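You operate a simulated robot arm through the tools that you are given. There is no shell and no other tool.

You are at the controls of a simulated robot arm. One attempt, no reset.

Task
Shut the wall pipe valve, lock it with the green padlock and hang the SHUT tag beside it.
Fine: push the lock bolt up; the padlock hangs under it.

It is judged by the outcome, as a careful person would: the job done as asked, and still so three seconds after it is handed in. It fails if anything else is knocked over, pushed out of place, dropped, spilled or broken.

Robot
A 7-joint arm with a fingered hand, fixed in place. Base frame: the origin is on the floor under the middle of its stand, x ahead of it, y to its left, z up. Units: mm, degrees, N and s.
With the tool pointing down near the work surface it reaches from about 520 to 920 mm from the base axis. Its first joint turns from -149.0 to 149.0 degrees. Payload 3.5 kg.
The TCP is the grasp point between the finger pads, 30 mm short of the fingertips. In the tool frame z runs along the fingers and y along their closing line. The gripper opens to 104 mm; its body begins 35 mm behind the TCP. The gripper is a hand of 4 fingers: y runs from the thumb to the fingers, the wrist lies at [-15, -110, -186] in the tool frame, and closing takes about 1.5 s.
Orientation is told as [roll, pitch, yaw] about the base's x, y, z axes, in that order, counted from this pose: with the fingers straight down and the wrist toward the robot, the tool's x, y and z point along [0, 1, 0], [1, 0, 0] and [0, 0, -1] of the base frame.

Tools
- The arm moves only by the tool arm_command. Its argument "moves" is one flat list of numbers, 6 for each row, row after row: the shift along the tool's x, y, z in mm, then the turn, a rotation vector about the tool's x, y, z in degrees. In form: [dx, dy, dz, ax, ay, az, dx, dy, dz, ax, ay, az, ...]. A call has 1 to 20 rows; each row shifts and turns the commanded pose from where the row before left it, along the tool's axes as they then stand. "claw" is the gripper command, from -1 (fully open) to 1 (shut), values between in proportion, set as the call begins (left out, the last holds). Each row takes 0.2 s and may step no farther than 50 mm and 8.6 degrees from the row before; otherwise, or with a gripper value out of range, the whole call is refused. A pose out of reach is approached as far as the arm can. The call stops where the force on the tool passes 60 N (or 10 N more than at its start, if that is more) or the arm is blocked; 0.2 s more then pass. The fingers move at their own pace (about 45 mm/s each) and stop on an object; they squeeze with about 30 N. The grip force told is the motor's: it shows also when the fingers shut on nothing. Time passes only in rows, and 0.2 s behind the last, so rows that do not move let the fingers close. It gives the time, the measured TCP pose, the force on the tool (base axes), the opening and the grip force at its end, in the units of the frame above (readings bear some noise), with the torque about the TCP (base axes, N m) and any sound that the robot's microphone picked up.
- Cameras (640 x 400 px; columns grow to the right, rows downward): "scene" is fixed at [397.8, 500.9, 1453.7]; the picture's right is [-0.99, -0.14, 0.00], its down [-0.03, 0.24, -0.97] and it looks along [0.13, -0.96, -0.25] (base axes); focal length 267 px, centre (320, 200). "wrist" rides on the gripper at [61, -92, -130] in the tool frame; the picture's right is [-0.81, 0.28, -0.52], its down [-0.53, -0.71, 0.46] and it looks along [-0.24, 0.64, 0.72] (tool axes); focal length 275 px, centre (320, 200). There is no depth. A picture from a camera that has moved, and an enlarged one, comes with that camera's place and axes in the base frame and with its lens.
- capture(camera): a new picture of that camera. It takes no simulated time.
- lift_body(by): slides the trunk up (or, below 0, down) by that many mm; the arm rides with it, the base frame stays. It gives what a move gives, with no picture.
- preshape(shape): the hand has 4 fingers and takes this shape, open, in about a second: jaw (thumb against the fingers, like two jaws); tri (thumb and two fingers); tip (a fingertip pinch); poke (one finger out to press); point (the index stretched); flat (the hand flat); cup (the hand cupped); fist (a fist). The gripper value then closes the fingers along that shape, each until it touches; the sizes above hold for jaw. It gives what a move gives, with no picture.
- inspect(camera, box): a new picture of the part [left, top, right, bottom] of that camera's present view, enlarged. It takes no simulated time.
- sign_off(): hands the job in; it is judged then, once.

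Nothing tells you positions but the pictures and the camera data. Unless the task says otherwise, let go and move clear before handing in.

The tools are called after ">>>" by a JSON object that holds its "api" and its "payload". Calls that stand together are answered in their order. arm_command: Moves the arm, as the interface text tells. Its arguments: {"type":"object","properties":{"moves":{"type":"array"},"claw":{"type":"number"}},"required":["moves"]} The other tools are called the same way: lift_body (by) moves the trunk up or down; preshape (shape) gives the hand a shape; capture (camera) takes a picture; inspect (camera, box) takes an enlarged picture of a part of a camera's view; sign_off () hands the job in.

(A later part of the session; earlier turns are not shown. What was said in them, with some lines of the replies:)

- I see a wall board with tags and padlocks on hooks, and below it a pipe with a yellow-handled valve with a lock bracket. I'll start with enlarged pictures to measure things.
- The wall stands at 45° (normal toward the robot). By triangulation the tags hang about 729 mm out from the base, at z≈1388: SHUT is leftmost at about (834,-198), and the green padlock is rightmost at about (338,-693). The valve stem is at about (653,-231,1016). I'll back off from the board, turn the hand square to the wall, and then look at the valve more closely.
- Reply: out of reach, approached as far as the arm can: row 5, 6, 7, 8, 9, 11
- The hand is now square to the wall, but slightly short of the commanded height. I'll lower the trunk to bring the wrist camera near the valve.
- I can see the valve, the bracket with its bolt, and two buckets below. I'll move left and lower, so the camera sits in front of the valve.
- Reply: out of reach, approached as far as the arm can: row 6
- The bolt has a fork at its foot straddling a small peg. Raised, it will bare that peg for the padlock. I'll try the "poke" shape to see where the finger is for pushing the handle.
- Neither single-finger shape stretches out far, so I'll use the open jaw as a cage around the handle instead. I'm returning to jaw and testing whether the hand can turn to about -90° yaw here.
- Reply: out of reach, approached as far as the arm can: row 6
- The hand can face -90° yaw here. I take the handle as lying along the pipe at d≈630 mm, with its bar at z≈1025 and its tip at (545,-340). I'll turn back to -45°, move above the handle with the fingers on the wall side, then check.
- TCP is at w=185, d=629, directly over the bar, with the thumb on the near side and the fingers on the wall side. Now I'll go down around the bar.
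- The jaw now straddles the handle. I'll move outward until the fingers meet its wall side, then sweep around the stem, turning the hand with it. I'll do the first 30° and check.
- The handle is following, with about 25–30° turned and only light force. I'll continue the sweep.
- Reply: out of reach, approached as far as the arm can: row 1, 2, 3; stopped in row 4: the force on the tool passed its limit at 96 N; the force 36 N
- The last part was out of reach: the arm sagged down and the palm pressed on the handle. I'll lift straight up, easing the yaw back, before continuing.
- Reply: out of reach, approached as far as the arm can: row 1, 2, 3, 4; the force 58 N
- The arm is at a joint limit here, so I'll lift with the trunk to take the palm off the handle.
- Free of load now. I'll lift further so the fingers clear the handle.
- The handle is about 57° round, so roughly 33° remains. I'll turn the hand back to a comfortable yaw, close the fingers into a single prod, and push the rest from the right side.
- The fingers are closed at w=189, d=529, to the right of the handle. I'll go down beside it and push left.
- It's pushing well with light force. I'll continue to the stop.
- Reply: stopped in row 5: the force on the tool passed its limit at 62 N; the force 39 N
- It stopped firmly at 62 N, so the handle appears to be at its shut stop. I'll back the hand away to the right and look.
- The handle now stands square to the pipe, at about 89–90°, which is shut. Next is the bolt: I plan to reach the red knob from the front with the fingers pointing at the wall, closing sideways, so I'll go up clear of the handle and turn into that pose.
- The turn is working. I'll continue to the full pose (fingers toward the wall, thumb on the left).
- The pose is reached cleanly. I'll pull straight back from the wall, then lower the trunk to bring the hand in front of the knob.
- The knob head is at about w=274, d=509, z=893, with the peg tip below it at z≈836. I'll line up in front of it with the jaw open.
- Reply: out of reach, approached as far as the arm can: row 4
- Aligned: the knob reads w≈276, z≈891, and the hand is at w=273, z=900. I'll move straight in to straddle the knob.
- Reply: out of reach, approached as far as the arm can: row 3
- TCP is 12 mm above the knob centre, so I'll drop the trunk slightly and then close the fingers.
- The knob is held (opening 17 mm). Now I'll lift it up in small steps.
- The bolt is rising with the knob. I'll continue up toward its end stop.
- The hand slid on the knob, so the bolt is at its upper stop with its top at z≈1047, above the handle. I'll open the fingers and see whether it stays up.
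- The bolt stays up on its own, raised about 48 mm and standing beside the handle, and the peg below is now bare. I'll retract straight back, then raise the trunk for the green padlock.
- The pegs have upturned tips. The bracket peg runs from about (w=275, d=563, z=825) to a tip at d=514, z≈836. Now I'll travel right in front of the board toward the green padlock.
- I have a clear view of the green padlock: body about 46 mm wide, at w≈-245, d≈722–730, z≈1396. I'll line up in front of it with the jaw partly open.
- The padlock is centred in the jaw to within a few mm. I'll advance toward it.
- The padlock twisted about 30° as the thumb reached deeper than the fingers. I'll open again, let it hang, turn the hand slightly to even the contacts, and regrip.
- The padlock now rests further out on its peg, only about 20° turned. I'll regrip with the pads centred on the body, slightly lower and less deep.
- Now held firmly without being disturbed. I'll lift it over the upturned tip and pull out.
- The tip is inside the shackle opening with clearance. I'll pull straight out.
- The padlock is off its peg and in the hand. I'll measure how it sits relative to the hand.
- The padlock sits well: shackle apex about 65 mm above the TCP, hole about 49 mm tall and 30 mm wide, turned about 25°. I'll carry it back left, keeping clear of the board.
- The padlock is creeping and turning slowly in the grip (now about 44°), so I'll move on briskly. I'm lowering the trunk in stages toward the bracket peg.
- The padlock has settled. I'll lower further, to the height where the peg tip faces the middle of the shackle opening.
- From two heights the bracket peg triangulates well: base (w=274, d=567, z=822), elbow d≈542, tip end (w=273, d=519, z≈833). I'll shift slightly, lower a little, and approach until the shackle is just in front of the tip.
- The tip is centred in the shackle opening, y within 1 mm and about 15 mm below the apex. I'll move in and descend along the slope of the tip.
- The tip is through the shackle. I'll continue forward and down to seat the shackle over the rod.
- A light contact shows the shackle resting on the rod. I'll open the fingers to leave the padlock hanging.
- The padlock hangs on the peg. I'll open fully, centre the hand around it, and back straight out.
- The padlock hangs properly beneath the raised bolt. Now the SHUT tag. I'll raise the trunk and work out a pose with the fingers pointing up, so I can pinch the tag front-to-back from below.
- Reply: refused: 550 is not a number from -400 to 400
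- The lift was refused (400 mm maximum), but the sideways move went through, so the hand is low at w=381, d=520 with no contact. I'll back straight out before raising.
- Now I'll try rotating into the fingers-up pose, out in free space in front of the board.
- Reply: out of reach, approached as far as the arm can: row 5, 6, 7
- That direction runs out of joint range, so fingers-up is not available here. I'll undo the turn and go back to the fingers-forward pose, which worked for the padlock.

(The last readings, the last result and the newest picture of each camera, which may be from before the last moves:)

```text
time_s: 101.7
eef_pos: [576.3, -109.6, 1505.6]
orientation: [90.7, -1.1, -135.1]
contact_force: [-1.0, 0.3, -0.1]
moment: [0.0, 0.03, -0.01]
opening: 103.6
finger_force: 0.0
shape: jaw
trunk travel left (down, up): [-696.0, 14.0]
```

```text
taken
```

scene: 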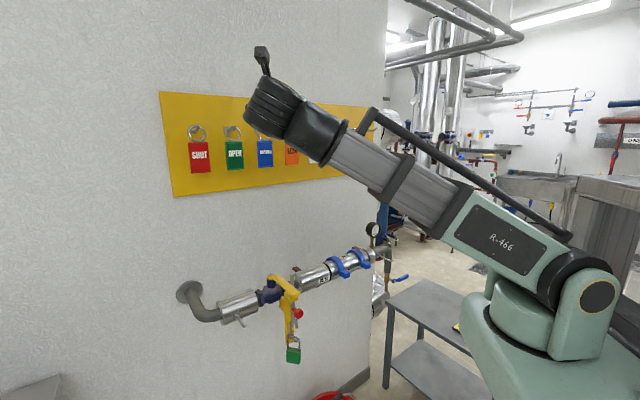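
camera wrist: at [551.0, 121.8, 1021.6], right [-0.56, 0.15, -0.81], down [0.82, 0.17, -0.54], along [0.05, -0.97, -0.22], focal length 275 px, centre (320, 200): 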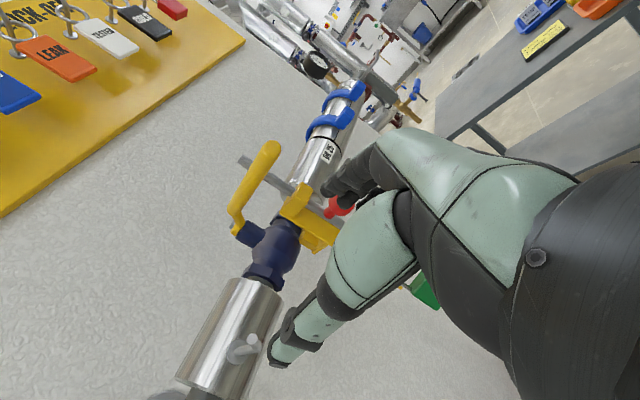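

>>> {"api": "arm_command", "payload": {"moves": [-22, -24, 0, 0, 0, 0, -22, -24, 0, 0, 0, 0, -22, -24, 0, 0, 0, 0, -22, -24, 0, 0, 0, 0, -22, -24, 0, 0, 0, 0, 0, 0, 30, 0, 0, 0, 0, 0, 30, 0, 0, 0, 0, 0, 30, 0, 0, 0, 0, 0, 30, 0, 0, 0, 0, 0, 0, 0, 0, 0], "claw": -0.55}}

>>> {"api": "capture", "payload": {"camera": "wrist"}}

>>> {"api": "capture", "payload": {"camera": "scene"}}

```text
time_s: 103.8
eef_pos: [748.1, -111.1, 1393.4]
orientation: [90.7, -0.9, -135.1]
contact_force: [0.3, 0.0, 0.2]
moment: [0.0, 0.0, -0.05]
opening: 80.6
finger_force: 0.1
shape: jaw
trunk travel left (down, up): [-696.0, 14.0]
```

```text
taken
camera wrist: at [721.5, 46.0, 1452.2], right [-0.56, 0.15, -0.81], down [0.82, 0.17, -0.54], along [0.05, -0.97, -0.22], focal length 275 px, centre (320, 200)
```

wrist: 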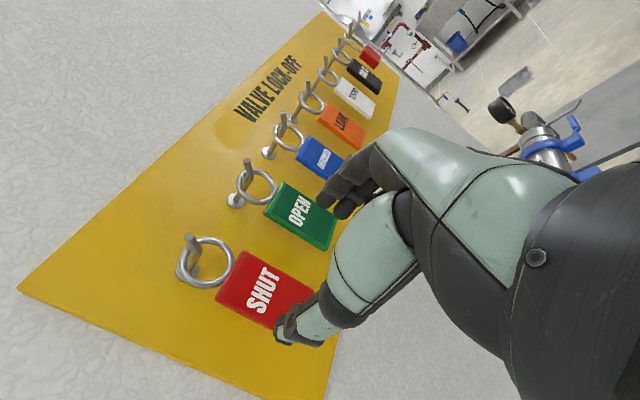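

```text
taken
```

scene: 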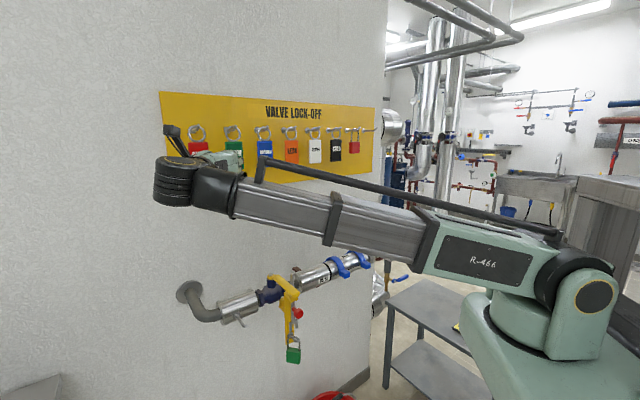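

>>> {"api": "inspect", "payload": {"camera": "wrist", "box": [160, 210, 360, 370]}}

```text
2.50 times, centred on (260, 290) of wrist
camera zoom: at [721.5, 46.0, 1452.2], right [-0.56, 0.15, -0.81], down [0.82, 0.17, -0.54], along [0.05, -0.97, -0.22], focal length 688 px, centre (470, -25)
```

zoom: 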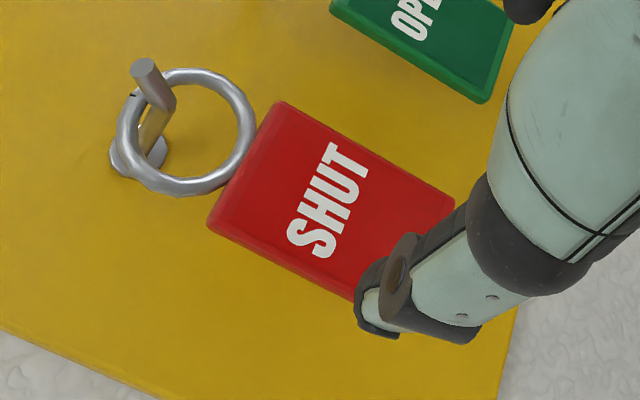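

The SHUT tag is about 50 mm wide and 82 mm tall, centred at w≈453, z≈1385, with the jaw around it within 3 mm. I'll advance.

>>> {"api": "arm_command", "payload": {"moves": [0, -3, 20, 0, 0, 0, 0, 0, 25, 0, 0, 0, 0, 0, 25, 0, 0, 0, 0, 0, 18, 0, 0, 0, 0, 0, 0, 0, 0, 0]}}

>>> {"api": "inspect", "payload": {"camera": "wrist", "box": [180, 170, 380, 330]}}

>>> {"api": "inspect", "payload": {"camera": "scene", "box": [160, 100, 260, 200]}}

```text
time_s: 105.0
eef_pos: [811.1, -171.2, 1395.3]
orientation: [90.6, -1.0, -135.0]
contact_force: [-0.3, -0.2, -0.1]
moment: [0.0, -0.01, -0.02]
opening: 80.8
finger_force: 0.1
shape: jaw
trunk travel left (down, up): [-696.0, 14.0]
```

```text
2.50 times, centred on (280, 250) of wrist
camera zoom: at [785.0, -13.0, 1454.0], right [-0.56, 0.15, -0.81], down [0.82, 0.17, -0.54], along [0.05, -0.97, -0.22], focal length 688 px, centre (420, 75)
```

zoom: 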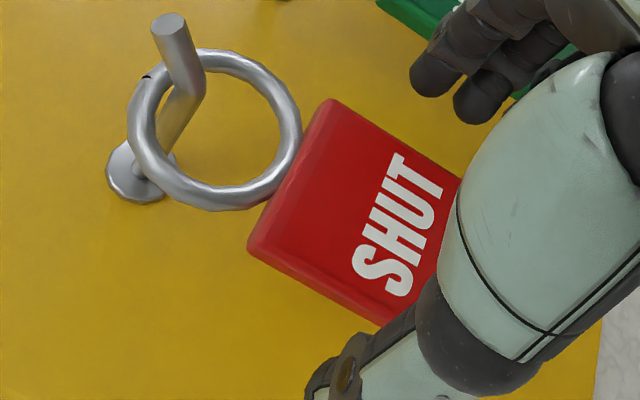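

```text
4.00 times, centred on (210, 150) of scene
camera zoom: at [397.8, 500.9, 1453.7], right [-0.99, -0.14, 0.0], down [-0.03, 0.24, -0.97], along [0.13, -0.96, -0.25], focal length 1068 px, centre (760, 400)
```

zoom: 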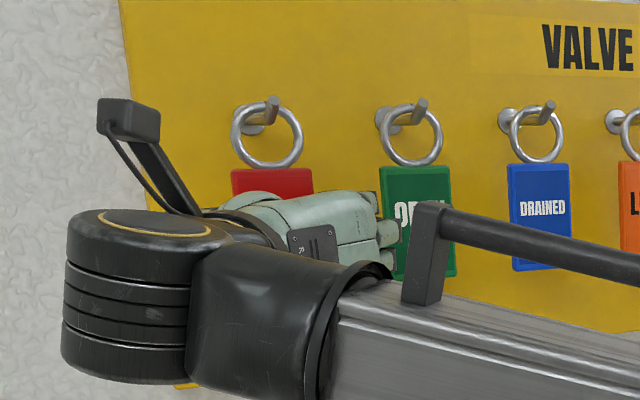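

>>> {"api": "arm_command", "payload": {"moves": [0, -0.5, 9, 0, 0, 0, 0, -0.5, 9, 0, 0, 0, 0, 0, 7, 0, 0, 0, 0, 0, 0, 0, 0, 0]}}

>>> {"api": "inspect", "payload": {"camera": "wrist", "box": [180, 150, 380, 310]}}

```text
time_s: 106.0
eef_pos: [828.0, -188.2, 1395.2]
orientation: [90.7, -1.0, -135.1]
contact_force: [-0.1, 0.1, 0.0]
moment: [-0.02, -0.05, 0.0]
opening: 80.8
finger_force: 0.0
shape: jaw
trunk travel left (down, up): [-696.0, 14.0]
```

```text
2.50 times, centred on (280, 230) of wrist
camera zoom: at [802.9, -30.0, 1453.7], right [-0.56, 0.15, -0.81], down [0.82, 0.17, -0.54], along [0.05, -0.97, -0.22], focal length 688 px, centre (420, 125)
```

zoom: 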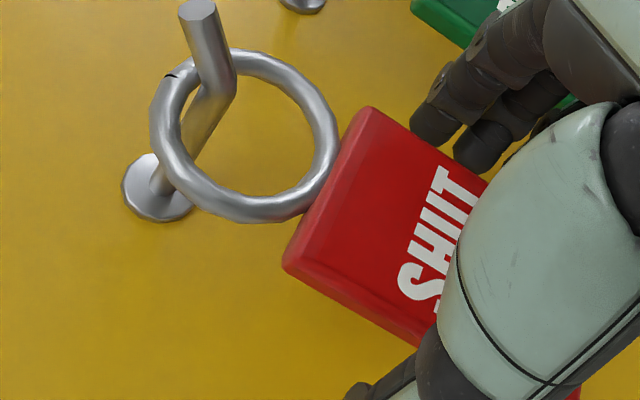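

The jaw is around the tag. I'll close it.

>>> {"api": "arm_command", "payload": {"moves": [0, 0, 0, 0, 0, 0, 0, 0, 0, 0, 0, 0, 0, 0, 0, 0, 0, 0, 0, 0, 0, 0, 0, 0, 0, 0, 0, 0, 0, 0], "claw": 1}}

>>> {"api": "inspect", "payload": {"camera": "wrist", "box": [180, 150, 380, 310]}}

>>> {"api": "inspect", "payload": {"camera": "scene", "box": [160, 100, 260, 200]}}

```text
time_s: 107.2
eef_pos: [829.5, -188.7, 1395.0]
orientation: [90.8, -0.9, -135.1]
contact_force: [-1.0, 0.4, -0.3]
moment: [0.02, -0.04, 0.01]
opening: 22.3
finger_force: 29.4
shape: jaw
trunk travel left (down, up): [-696.0, 14.0]
```

```text
2.50 times, centred on (280, 230) of wrist
camera zoom: at [803.0, -29.9, 1453.6], right [-0.56, 0.15, -0.81], down [0.82, 0.17, -0.54], along [0.05, -0.97, -0.22], focal length 688 px, centre (420, 125)
```

zoom: 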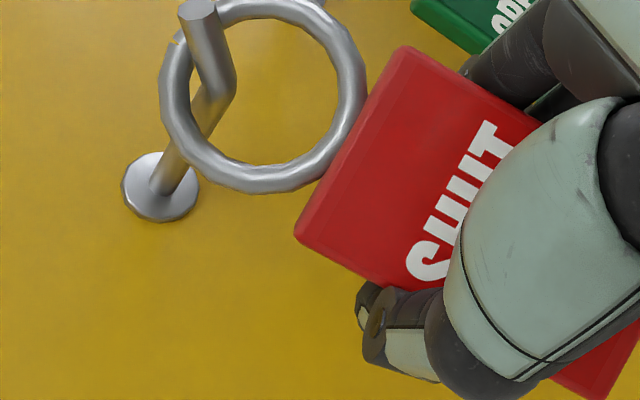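

```text
4.00 times, centred on (210, 150) of scene
camera zoom: at [397.8, 500.9, 1453.7], right [-0.99, -0.14, 0.0], down [-0.03, 0.24, -0.97], along [0.13, -0.96, -0.25], focal length 1068 px, centre (760, 400)
```

zoom: 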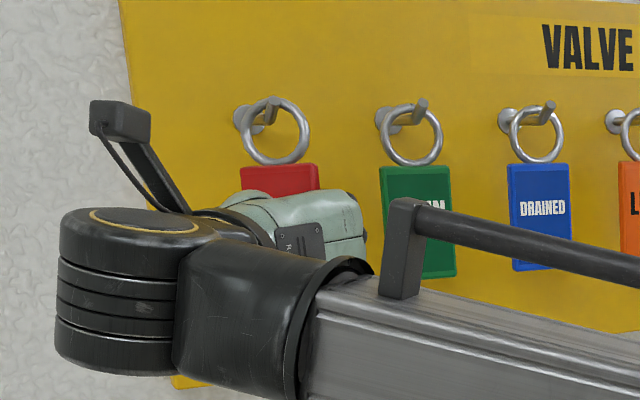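

The tag is held, turned about 24°, with its ring against the upturned tip. I'll lift about 22 mm so the tip is mid-ring, then check.

>>> {"api": "arm_command", "payload": {"moves": [7.5, 0, 0, 0, 0, 0, 7.5, 0, 0, 0, 0, 0, 7.5, 0, 0, 0, 0, 0, 0, 0, 0, 0, 0, 0]}}

>>> {"api": "inspect", "payload": {"camera": "wrist", "box": [180, 130, 380, 290]}}

>>> {"api": "inspect", "payload": {"camera": "scene", "box": [160, 100, 260, 200]}}

```text
time_s: 108.2
eef_pos: [830.9, -188.8, 1419.7]
orientation: [90.5, -1.0, -135.0]
contact_force: [-0.2, 1.5, -3.6]
moment: [-0.04, -0.01, 0.0]
opening: 21.9
finger_force: 29.7
shape: jaw
trunk travel left (down, up): [-696.0, 14.0]
```

```text
2.50 times, centred on (280, 210) of wrist
camera zoom: at [804.1, -29.8, 1476.4], right [-0.56, 0.15, -0.81], down [0.82, 0.17, -0.54], along [0.05, -0.97, -0.22], focal length 688 px, centre (420, 175)
```

zoom: 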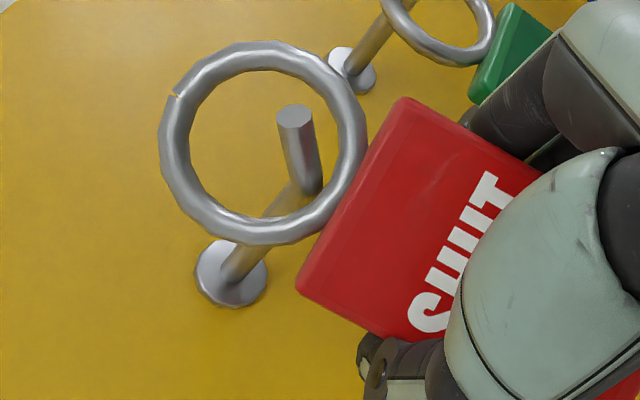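

```text
4.00 times, centred on (210, 150) of scene
camera zoom: at [397.8, 500.9, 1453.7], right [-0.99, -0.14, 0.0], down [-0.03, 0.24, -0.97], along [0.13, -0.96, -0.25], focal length 1068 px, centre (760, 400)
```

zoom: 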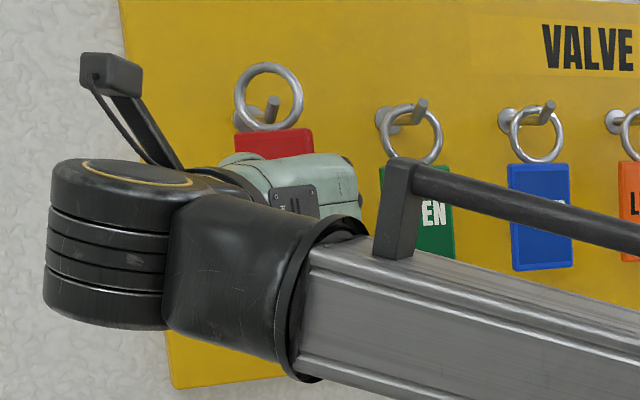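

>>> {"api": "arm_command", "payload": {"moves": [-3, 0, -3, 0, 0, 0, 0, 0, -10, 0, 0, 0, 0, 0, -12, 0, 0, 0, 0, 0, -12, 0, 0, 0, 0, 0, -15, 0, 0, 0, 0, 0, -20, 0, 0, 0, 0, 0, 0, 0, 0, 0]}}

>>> {"api": "capture", "payload": {"camera": "wrist"}}

>>> {"api": "inspect", "payload": {"camera": "scene", "box": [160, 100, 260, 200]}}

```text
time_s: 109.8
eef_pos: [778.7, -138.6, 1415.4]
orientation: [90.7, -1.0, -135.2]
contact_force: [0.5, -0.6, -0.3]
moment: [0.01, 0.02, 0.05]
opening: 21.7
finger_force: 30.4
shape: jaw
trunk travel left (down, up): [-696.0, 14.0]
```

```text
taken
camera wrist: at [753.0, 20.3, 1473.9], right [-0.56, 0.15, -0.81], down [0.82, 0.17, -0.54], along [0.05, -0.97, -0.22], focal length 275 px, centre (320, 200)
```

wrist: 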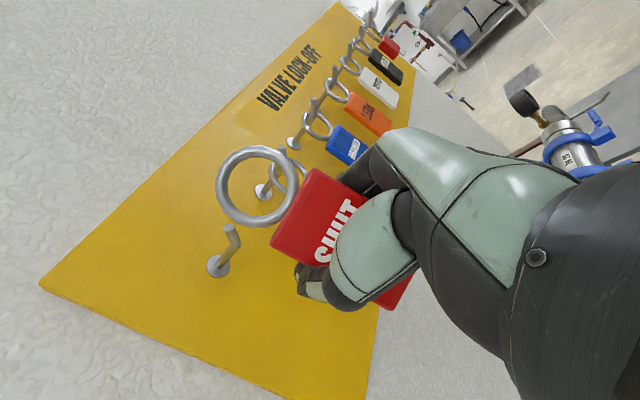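

```text
4.00 times, centred on (210, 150) of scene
camera zoom: at [397.8, 500.9, 1453.7], right [-0.99, -0.14, 0.0], down [-0.03, 0.24, -0.97], along [0.13, -0.96, -0.25], focal length 1068 px, centre (760, 400)
```

zoom: 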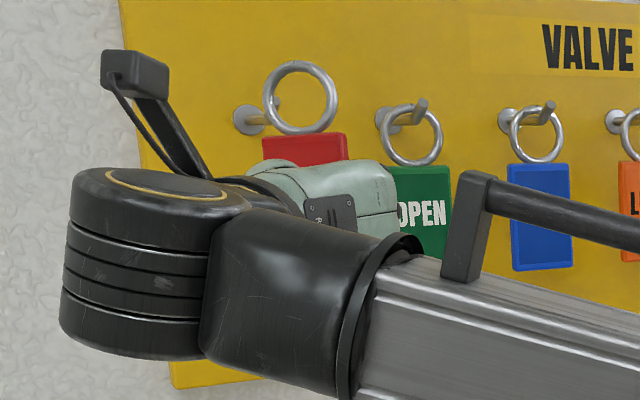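

The tag is off the board and held. I'll measure its ring relative to the hand.

>>> {"api": "inspect", "payload": {"camera": "wrist", "box": [190, 130, 390, 310]}}

```text
2.22 times, centred on (290, 220) of wrist
camera zoom: at [753.0, 20.3, 1473.9], right [-0.56, 0.15, -0.81], down [0.82, 0.17, -0.54], along [0.05, -0.97, -0.22], focal length 612 px, centre (387, 156)
```

zoom: 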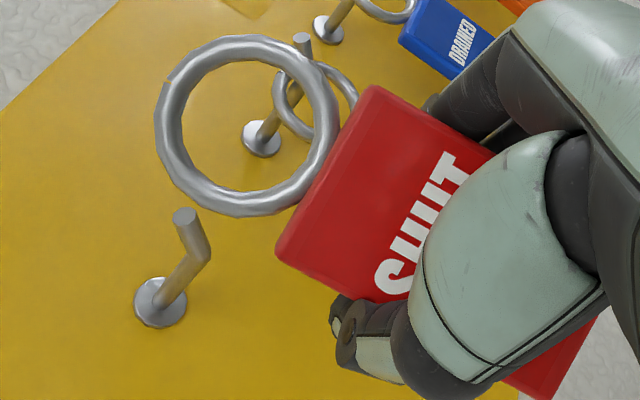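

The ring is centred about 57 mm above the TCP, 4 mm toward the fingers and 5 mm behind, and turned 24°. I'll back away from the board and lower toward the tag peg by the valve.

>>> {"api": "arm_command", "payload": {"moves": [0, 0, -36, 0, 0, 0, 0, 0, -36, 0, 0, 0, 0, 0, -36, 0, 0, 0, 0, 0, -36, 0, 0, 0, 0, 0, -36, 0, 0, 0, 0, 0, -36, 0, 0, 0, 0, 0, 0, 0, 0, 0]}}

>>> {"api": "lift_body", "payload": {"by": -300}}

>>> {"api": "capture", "payload": {"camera": "wrist"}}

>>> {"api": "capture", "payload": {"camera": "scene"}}

```text
time_s: 111.5
eef_pos: [624.7, 15.4, 1412.5]
orientation: [90.8, -1.0, -135.1]
contact_force: [0.1, 0.2, -0.8]
moment: [-0.04, 0.02, 0.0]
opening: 22.1
finger_force: 30.1
shape: jaw
trunk travel left (down, up): [-696.0, 14.0]
```

```text
time_s: 114.5
eef_pos: [624.4, 16.6, 1111.3]
orientation: [90.7, -1.0, -135.2]
contact_force: [0.2, -0.2, -0.1]
moment: [0.01, 0.0, -0.02]
opening: 21.8
finger_force: 29.9
shape: jaw
trunk travel left (down, up): [-396.0, 314.0]
```

```text
taken
camera wrist: at [598.8, 174.5, 1170.4], right [-0.56, 0.15, -0.81], down [0.82, 0.17, -0.54], along [0.05, -0.97, -0.22], focal length 275 px, centre (320, 200)
```

wrist: 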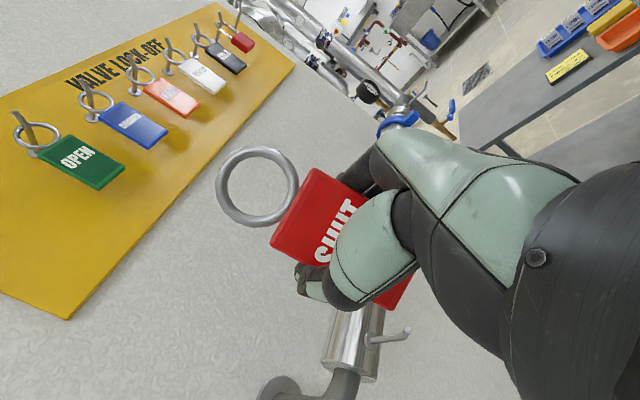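

```text
taken
```

scene: 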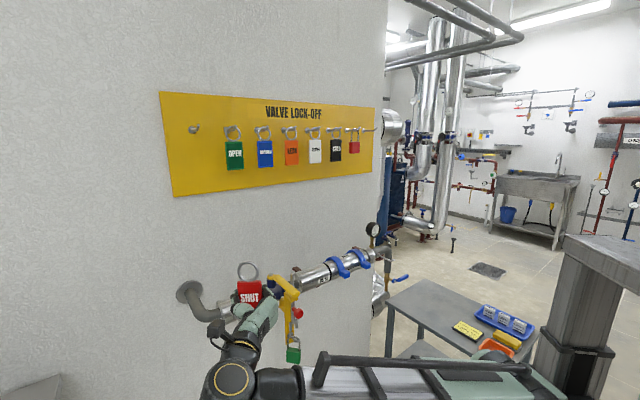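

The grip is steady. The tag peg is in view, so I'll take a first sighting here and a second one lower down.

>>> {"api": "inspect", "payload": {"camera": "wrist", "box": [310, 290, 430, 400]}}

>>> {"api": "lift_body", "payload": {"by": -140}}

>>> {"api": "capture", "payload": {"camera": "wrist"}}

>>> {"api": "inspect", "payload": {"camera": "scene", "box": [170, 260, 310, 390]}}

```text
3.64 times, centred on (370, 345) of wrist
camera zoom: at [598.8, 174.5, 1170.4], right [-0.56, 0.15, -0.81], down [0.82, 0.17, -0.54], along [0.05, -0.97, -0.22], focal length 1001 px, centre (138, -327)
```

zoom: 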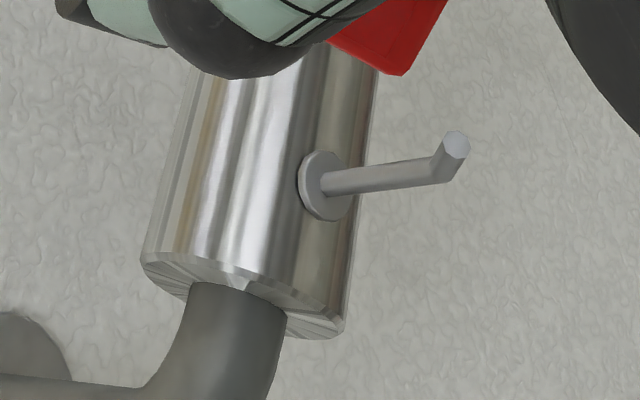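

```text
time_s: 116.1
eef_pos: [625.2, 16.5, 972.3]
orientation: [90.7, -0.9, -135.0]
contact_force: [0.3, -0.7, 0.2]
moment: [0.0, 0.0, 0.0]
opening: 22.1
finger_force: 30.2
shape: jaw
trunk travel left (down, up): [-256.0, 454.0]
```

```text
taken
camera wrist: at [598.8, 174.5, 1030.4], right [-0.56, 0.15, -0.81], down [0.82, 0.17, -0.54], along [0.05, -0.97, -0.22], focal length 275 px, centre (320, 200)
```

wrist: 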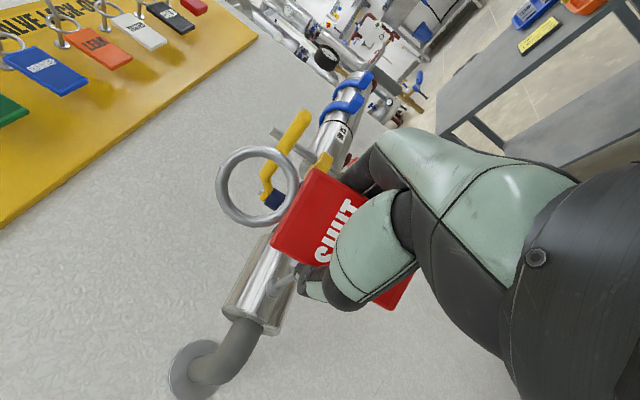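

```text
3.08 times, centred on (240, 325) of scene
camera zoom: at [397.8, 500.9, 1453.7], right [-0.99, -0.14, 0.0], down [-0.03, 0.24, -0.97], along [0.13, -0.96, -0.25], focal length 822 px, centre (566, -185)
```

zoom: 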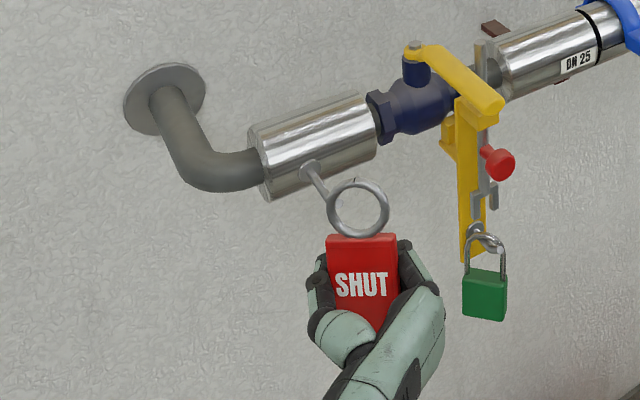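

>>> {"api": "inspect", "payload": {"camera": "wrist", "box": [220, 220, 340, 330]}}

```text
3.64 times, centred on (280, 275) of wrist
camera zoom: at [598.8, 174.5, 1030.4], right [-0.56, 0.15, -0.81], down [0.82, 0.17, -0.54], along [0.05, -0.97, -0.22], focal length 1001 px, centre (466, -73)
```

zoom: 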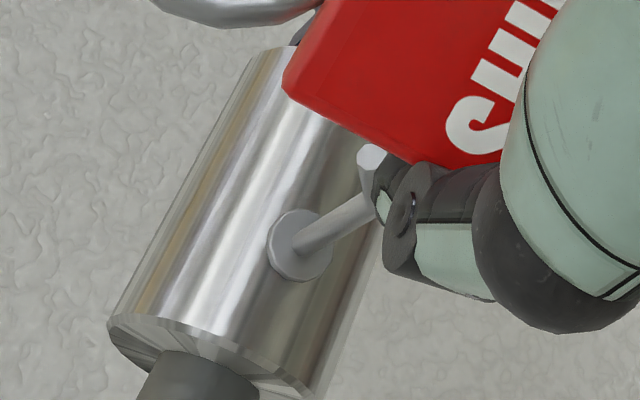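

The tag peg triangulates to base (w=431, d=594, z=952), elbow d≈541, tip end (431.5, 522, 963). I'll align the ring with the tip.

>>> {"api": "lift_body", "payload": {"by": -65}}

>>> {"api": "arm_command", "payload": {"moves": [0, 10, 0, 0, 0, 0, 0, 10.5, 0, 0, 0, 0, 0, 0, 20, 0, 0, 0, 0, 0, 20, 0, 0, 0, 0, 0, 20, 0, 0, 0, 0, 0, 15, 0, 0, 0, 0, 0, 0, 0, 0, 0]}}

>>> {"api": "capture", "payload": {"camera": "wrist"}}

>>> {"api": "inspect", "payload": {"camera": "scene", "box": [190, 270, 280, 360]}}

```text
time_s: 117.2
eef_pos: [624.7, 16.0, 908.3]
orientation: [90.7, -1.0, -135.2]
contact_force: [-0.1, -0.2, 0.2]
moment: [0.0, -0.02, 0.01]
opening: 22.0
finger_force: 29.9
shape: jaw
trunk travel left (down, up): [-191.0, 519.0]
```

```text
time_s: 118.8
eef_pos: [664.2, -52.4, 910.4]
orientation: [90.7, -1.0, -135.1]
contact_force: [-0.2, 0.0, 0.4]
moment: [-0.02, 0.0, 0.01]
opening: 22.0
finger_force: 30.8
shape: jaw
trunk travel left (down, up): [-191.0, 519.0]
```

```text
taken
camera wrist: at [637.8, 106.9, 968.1], right [-0.56, 0.15, -0.81], down [0.82, 0.17, -0.54], along [0.05, -0.97, -0.22], focal length 275 px, centre (320, 200)
```

wrist: 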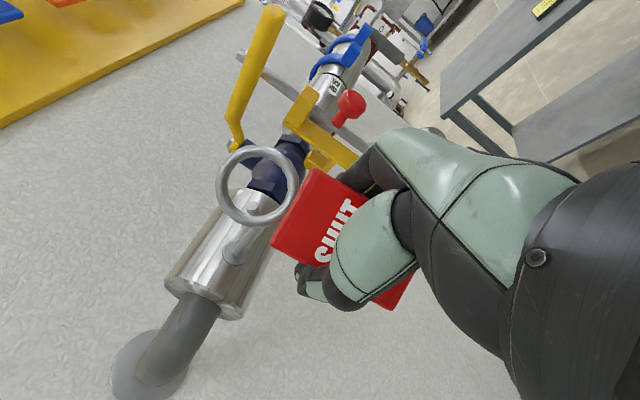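

```text
4.44 times, centred on (235, 315) of scene
camera zoom: at [397.8, 500.9, 1453.7], right [-0.99, -0.14, 0.0], down [-0.03, 0.24, -0.97], along [0.13, -0.96, -0.25], focal length 1187 px, centre (698, -311)
```

zoom: 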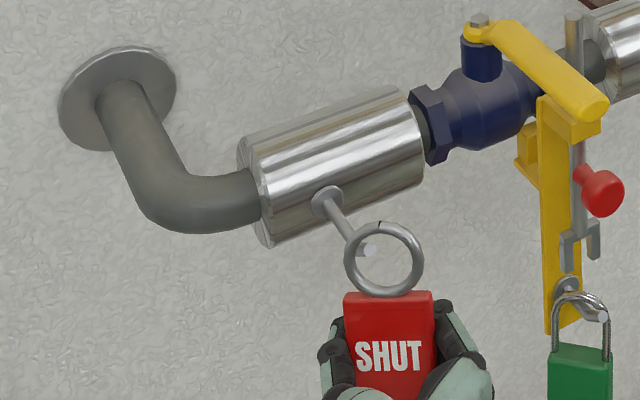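

>>> {"api": "inspect", "payload": {"camera": "wrist", "box": [190, 130, 320, 290]}}

```text
2.50 times, centred on (255, 210) of wrist
camera zoom: at [637.8, 106.9, 968.1], right [-0.56, 0.15, -0.81], down [0.82, 0.17, -0.54], along [0.05, -0.97, -0.22], focal length 688 px, centre (482, 175)
```

zoom: 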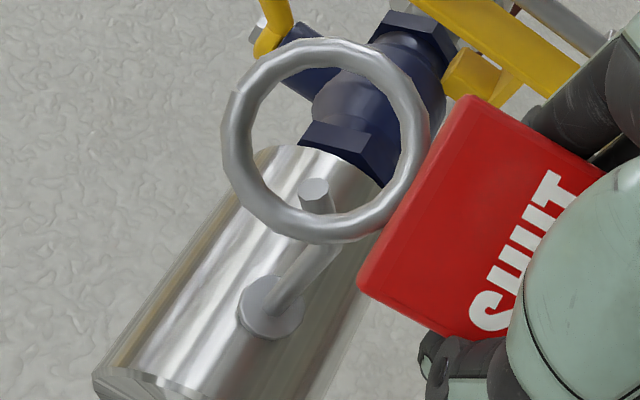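

The tip lies well inside the ring (about 4 mm below its centre). I'll move in, lowering along the peg's slope.

>>> {"api": "arm_command", "payload": {"moves": [-1, 0, 12, 0, 0, 0, -1, 0, 12, 0, 0, 0, -4, 0, 8, 0, 0, 0, -4, 0, 8, 0, 0, 0, 0, 0, 0, 0, 0, 0]}}

>>> {"api": "inspect", "payload": {"camera": "wrist", "box": [190, 130, 320, 290]}}

>>> {"api": "inspect", "payload": {"camera": "scene", "box": [200, 280, 270, 350]}}

```text
time_s: 120.0
eef_pos: [691.0, -80.6, 899.4]
orientation: [90.7, -1.0, -135.2]
contact_force: [1.3, -0.8, -0.7]
moment: [-0.01, -0.02, -0.01]
opening: 21.7
finger_force: 30.6
shape: jaw
trunk travel left (down, up): [-191.0, 519.0]
```

```text
2.50 times, centred on (255, 210) of wrist
camera zoom: at [666.0, 78.1, 957.5], right [-0.56, 0.15, -0.81], down [0.82, 0.17, -0.54], along [0.05, -0.97, -0.22], focal length 688 px, centre (482, 175)
```

zoom: 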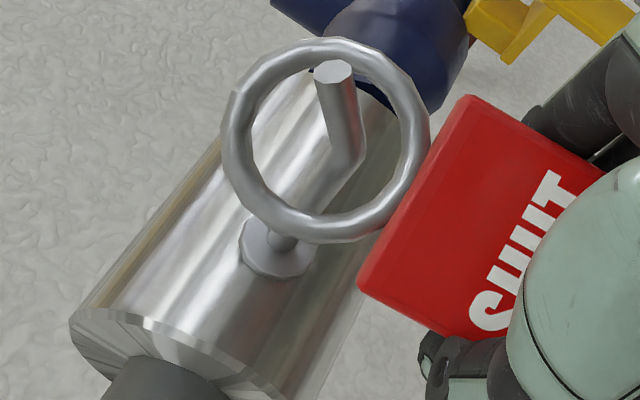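

```text
5.71 times, centred on (235, 315) of scene
camera zoom: at [397.8, 500.9, 1453.7], right [-0.99, -0.14, 0.0], down [-0.03, 0.24, -0.97], along [0.13, -0.96, -0.25], focal length 1526 px, centre (806, -457)
```

zoom: 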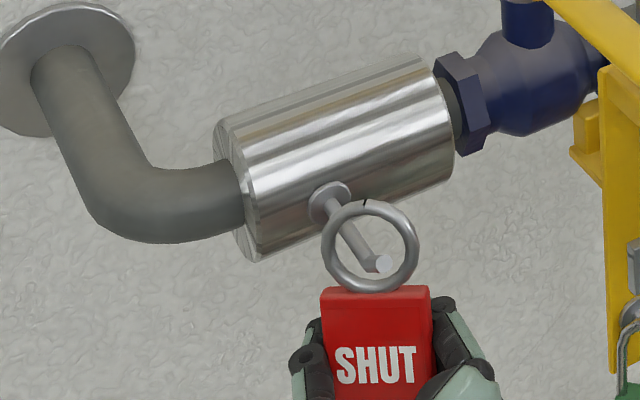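

The peg is through the ring. I'll go deeper over the rod and lower until the ring rests.

>>> {"api": "arm_command", "payload": {"moves": [-4, 0, 9, 0, 0, 0, -4, 0, 9, 0, 0, 0, -4, 0, 0, 0, 0, 0, -4, 0, 0, 0, 0, 0, 0, 0, 0, 0, 0, 0]}}

>>> {"api": "inspect", "payload": {"camera": "wrist", "box": [190, 130, 320, 290]}}

>>> {"api": "inspect", "payload": {"camera": "scene", "box": [200, 280, 270, 350]}}

```text
time_s: 121.2
eef_pos: [703.8, -94.0, 884.4]
orientation: [90.8, -1.0, -134.9]
contact_force: [1.8, 0.3, 4.0]
moment: [0.0, 0.1, -0.01]
opening: 21.9
finger_force: 30.0
shape: jaw
trunk travel left (down, up): [-191.0, 519.0]
```

```text
2.50 times, centred on (255, 210) of wrist
camera zoom: at [677.7, 65.5, 942.5], right [-0.56, 0.15, -0.81], down [0.82, 0.17, -0.54], along [0.05, -0.97, -0.22], focal length 688 px, centre (482, 175)
```

zoom: 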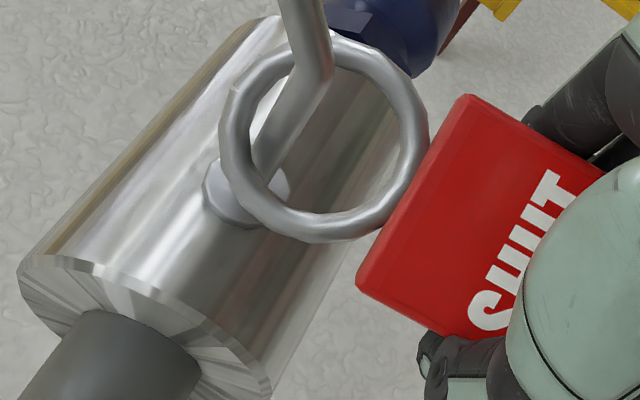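

```text
5.71 times, centred on (235, 315) of scene
camera zoom: at [397.8, 500.9, 1453.7], right [-0.99, -0.14, 0.0], down [-0.03, 0.24, -0.97], along [0.13, -0.96, -0.25], focal length 1526 px, centre (806, -457)
```

zoom: 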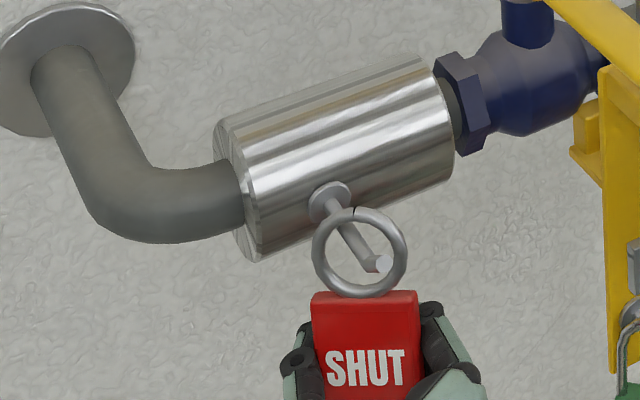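

The reading of +4 N upward shows the ring resting on the rod. I'll release the tag.

>>> {"api": "arm_command", "payload": {"moves": [0, 0, 0, 0, 0, 0, 0, 0, 0, 0, 0, 0, 0, 0, 0, 0, 0, 0, 0, 0, 0, 0, 0, 0, 0, 0, 0, 0, 0, 0, 0, 0, 0, 0, 0, 0, 0, 0, 0, 0, 0, 0], "claw": -1}}

>>> {"api": "inspect", "payload": {"camera": "wrist", "box": [190, 130, 390, 290]}}

>>> {"api": "inspect", "payload": {"camera": "scene", "box": [190, 280, 310, 380]}}

```text
time_s: 122.8
eef_pos: [703.4, -93.2, 883.9]
orientation: [90.8, -1.0, -135.1]
contact_force: [-1.1, 0.1, 0.7]
moment: [0.0, 0.0, 0.02]
opening: 103.6
finger_force: 0.0
shape: jaw
trunk travel left (down, up): [-191.0, 519.0]
```

```text
2.50 times, centred on (290, 210) of wrist
camera zoom: at [677.7, 65.5, 942.2], right [-0.56, 0.15, -0.81], down [0.82, 0.17, -0.54], along [0.05, -0.97, -0.22], focal length 688 px, centre (395, 175)
```

zoom: 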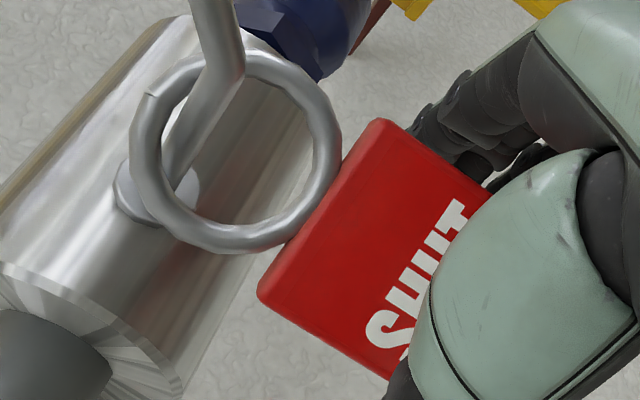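

```text
4.00 times, centred on (250, 330) of scene
camera zoom: at [397.8, 500.9, 1453.7], right [-0.99, -0.14, 0.0], down [-0.03, 0.24, -0.97], along [0.13, -0.96, -0.25], focal length 1068 px, centre (600, -320)
```

zoom: 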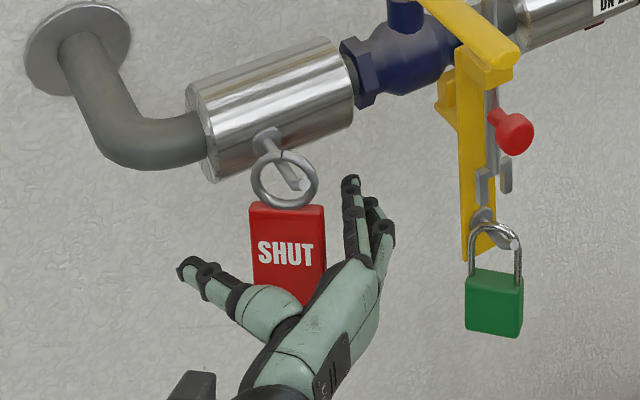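

The tag hangs on its peg. I'll back straight out, slowly at first.

>>> {"api": "arm_command", "payload": {"moves": [0, 0, -10, 0, 0, 0, 0, 0, -15, 0, 0, 0, 0, 0, -20, 0, 0, 0, 0, 0, -25, 0, 0, 0, 0, 0, -25, 0, 0, 0, 0, 0, -25, 0, 0, 0, 0, 0, 0, 0, 0, 0, 0, 0, 0, 0, 0, 0]}}

>>> {"api": "capture", "payload": {"camera": "wrist"}}

>>> {"api": "inspect", "payload": {"camera": "scene", "box": [190, 250, 330, 390]}}

```text
time_s: 124.6
eef_pos: [620.8, -9.0, 880.0]
orientation: [90.7, -1.0, -135.0]
contact_force: [0.3, 0.3, 0.2]
moment: [-0.02, 0.02, 0.04]
opening: 103.4
finger_force: 0.0
shape: jaw
trunk travel left (down, up): [-191.0, 519.0]
```

```text
taken
camera wrist: at [593.4, 149.5, 938.8], right [-0.56, 0.15, -0.81], down [0.82, 0.17, -0.54], along [0.05, -0.97, -0.22], focal length 275 px, centre (320, 200)
```

wrist: 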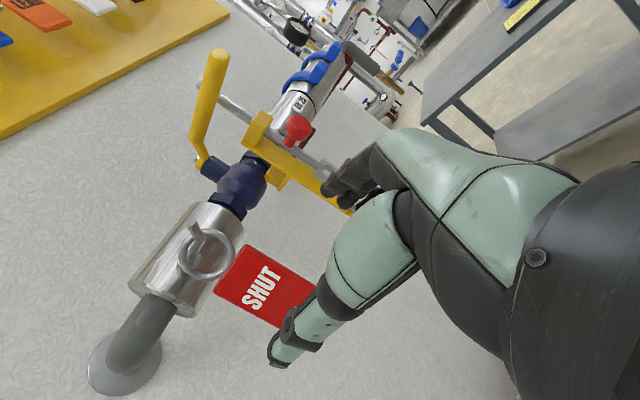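

```text
2.86 times, centred on (260, 320) of scene
camera zoom: at [397.8, 500.9, 1453.7], right [-0.99, -0.14, 0.0], down [-0.03, 0.24, -0.97], along [0.13, -0.96, -0.25], focal length 763 px, centre (491, -143)
```

zoom: 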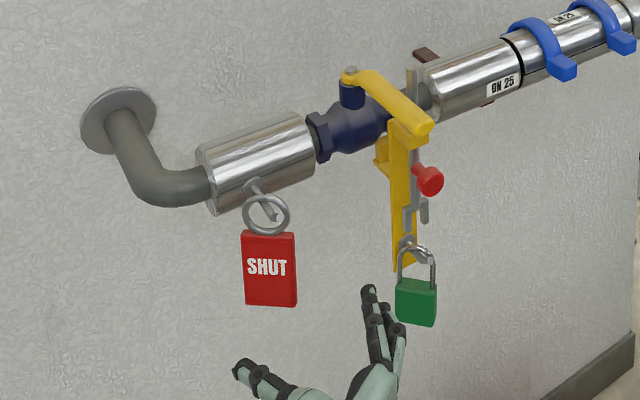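

Everything is placed: handle across the pipe, bolt up, padlock on its peg, SHUT tag on the adjacent peg. I'll move the hand well clear and check the whole scene.

>>> {"api": "arm_command", "payload": {"moves": [0, 0, -15, 0, 0, 0, 0, 0, -10, 0, 0, 0, 0, 0, 0, 0, 0, 0]}}

>>> {"api": "lift_body", "payload": {"by": 280}}

>>> {"api": "capture", "payload": {"camera": "scene"}}

>>> {"api": "inspect", "payload": {"camera": "scene", "box": [190, 250, 330, 390]}}

>>> {"api": "capture", "payload": {"camera": "wrist"}}

```text
time_s: 125.4
eef_pos: [600.9, 8.4, 880.8]
orientation: [90.7, -1.0, -135.1]
contact_force: [0.2, 0.3, -0.5]
moment: [0.02, -0.01, 0.0]
opening: 103.7
finger_force: 0.1
shape: jaw
trunk travel left (down, up): [-191.0, 519.0]
```

```text
time_s: 128.2
eef_pos: [601.2, 9.2, 1161.3]
orientation: [90.7, -1.0, -135.1]
contact_force: [-0.6, 0.5, 0.4]
moment: [-0.02, 0.04, -0.02]
opening: 103.5
finger_force: 0.1
shape: jaw
trunk travel left (down, up): [-471.0, 239.0]
```

```text
taken
```

scene: 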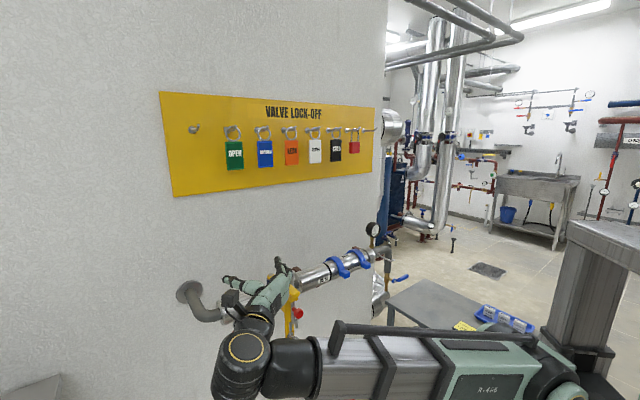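

```text
2.86 times, centred on (260, 320) of scene
camera zoom: at [397.8, 500.9, 1453.7], right [-0.99, -0.14, 0.0], down [-0.03, 0.24, -0.97], along [0.13, -0.96, -0.25], focal length 763 px, centre (491, -143)
```

zoom: 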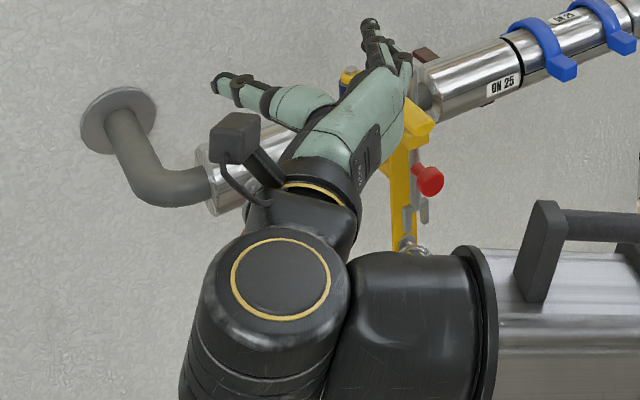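

```text
taken
camera wrist: at [575.6, 167.9, 1218.9], right [-0.56, 0.15, -0.81], down [0.82, 0.17, -0.54], along [0.05, -0.97, -0.22], focal length 275 px, centre (320, 200)
```

wrist: 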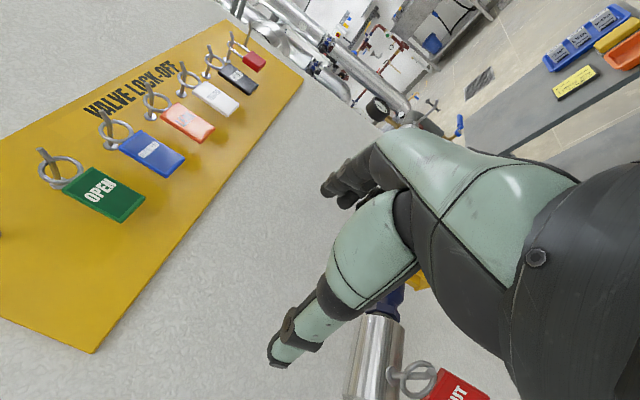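

The hand is clear and the board is undisturbed. I'll raise further to unblock the view for a final check.

>>> {"api": "lift_body", "payload": {"by": 200}}

>>> {"api": "inspect", "payload": {"camera": "scene", "box": [190, 250, 330, 390]}}

>>> {"api": "capture", "payload": {"camera": "scene"}}

```text
time_s: 130.4
eef_pos: [602.7, 9.8, 1360.5]
orientation: [90.6, -0.9, -135.2]
contact_force: [-0.1, -0.5, 0.1]
moment: [-0.03, -0.01, -0.03]
opening: 103.8
finger_force: 0.0
shape: jaw
trunk travel left (down, up): [-671.0, 39.0]
```

```text
2.86 times, centred on (260, 320) of scene
camera zoom: at [397.8, 500.9, 1453.7], right [-0.99, -0.14, 0.0], down [-0.03, 0.24, -0.97], along [0.13, -0.96, -0.25], focal length 763 px, centre (491, -143)
```

zoom: 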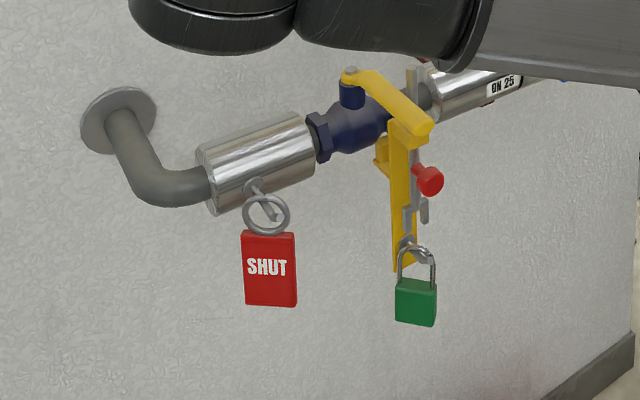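

```text
taken
```

scene: 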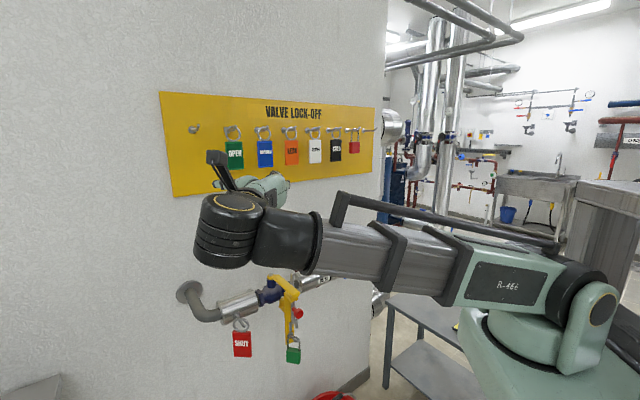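

The valve handle stands across the pipe and the bolt is up beside it. The green padlock hangs on the peg under the bolt, and the SHUT tag hangs still on the peg beside the valve. Everything else looks in place and the hand is clear, so I'm handing in.

>>> {"api": "sign_off", "payload": {}}

```text
The job is handed in.
```

The job is handed in. The valve is shut and locked with the green padlock, and the SHUT tag hangs on the peg beside it. I don't have the judge's result yet.

- **Valve:** the handle is turned about 90° to its stop and stands straight out across the pipe.
- **Bolt:** it is pushed up about 48 mm to its upper stop and stays up beside the handle, so the handle can't swing back.
- **Padlock:** its closed shackle is looped over the peg directly under the bolt.
- **Tag:** it hangs still on the peg just left of the valve.

While turning the handle, the arm ran out of reach and sagged, and the palm pressed on the handle with up to 96 N before I lifted off. I saw no damage or movement from it. The other tags and the red padlock look undisturbed, nothing was dropped, and the hand is open and clear of the work.
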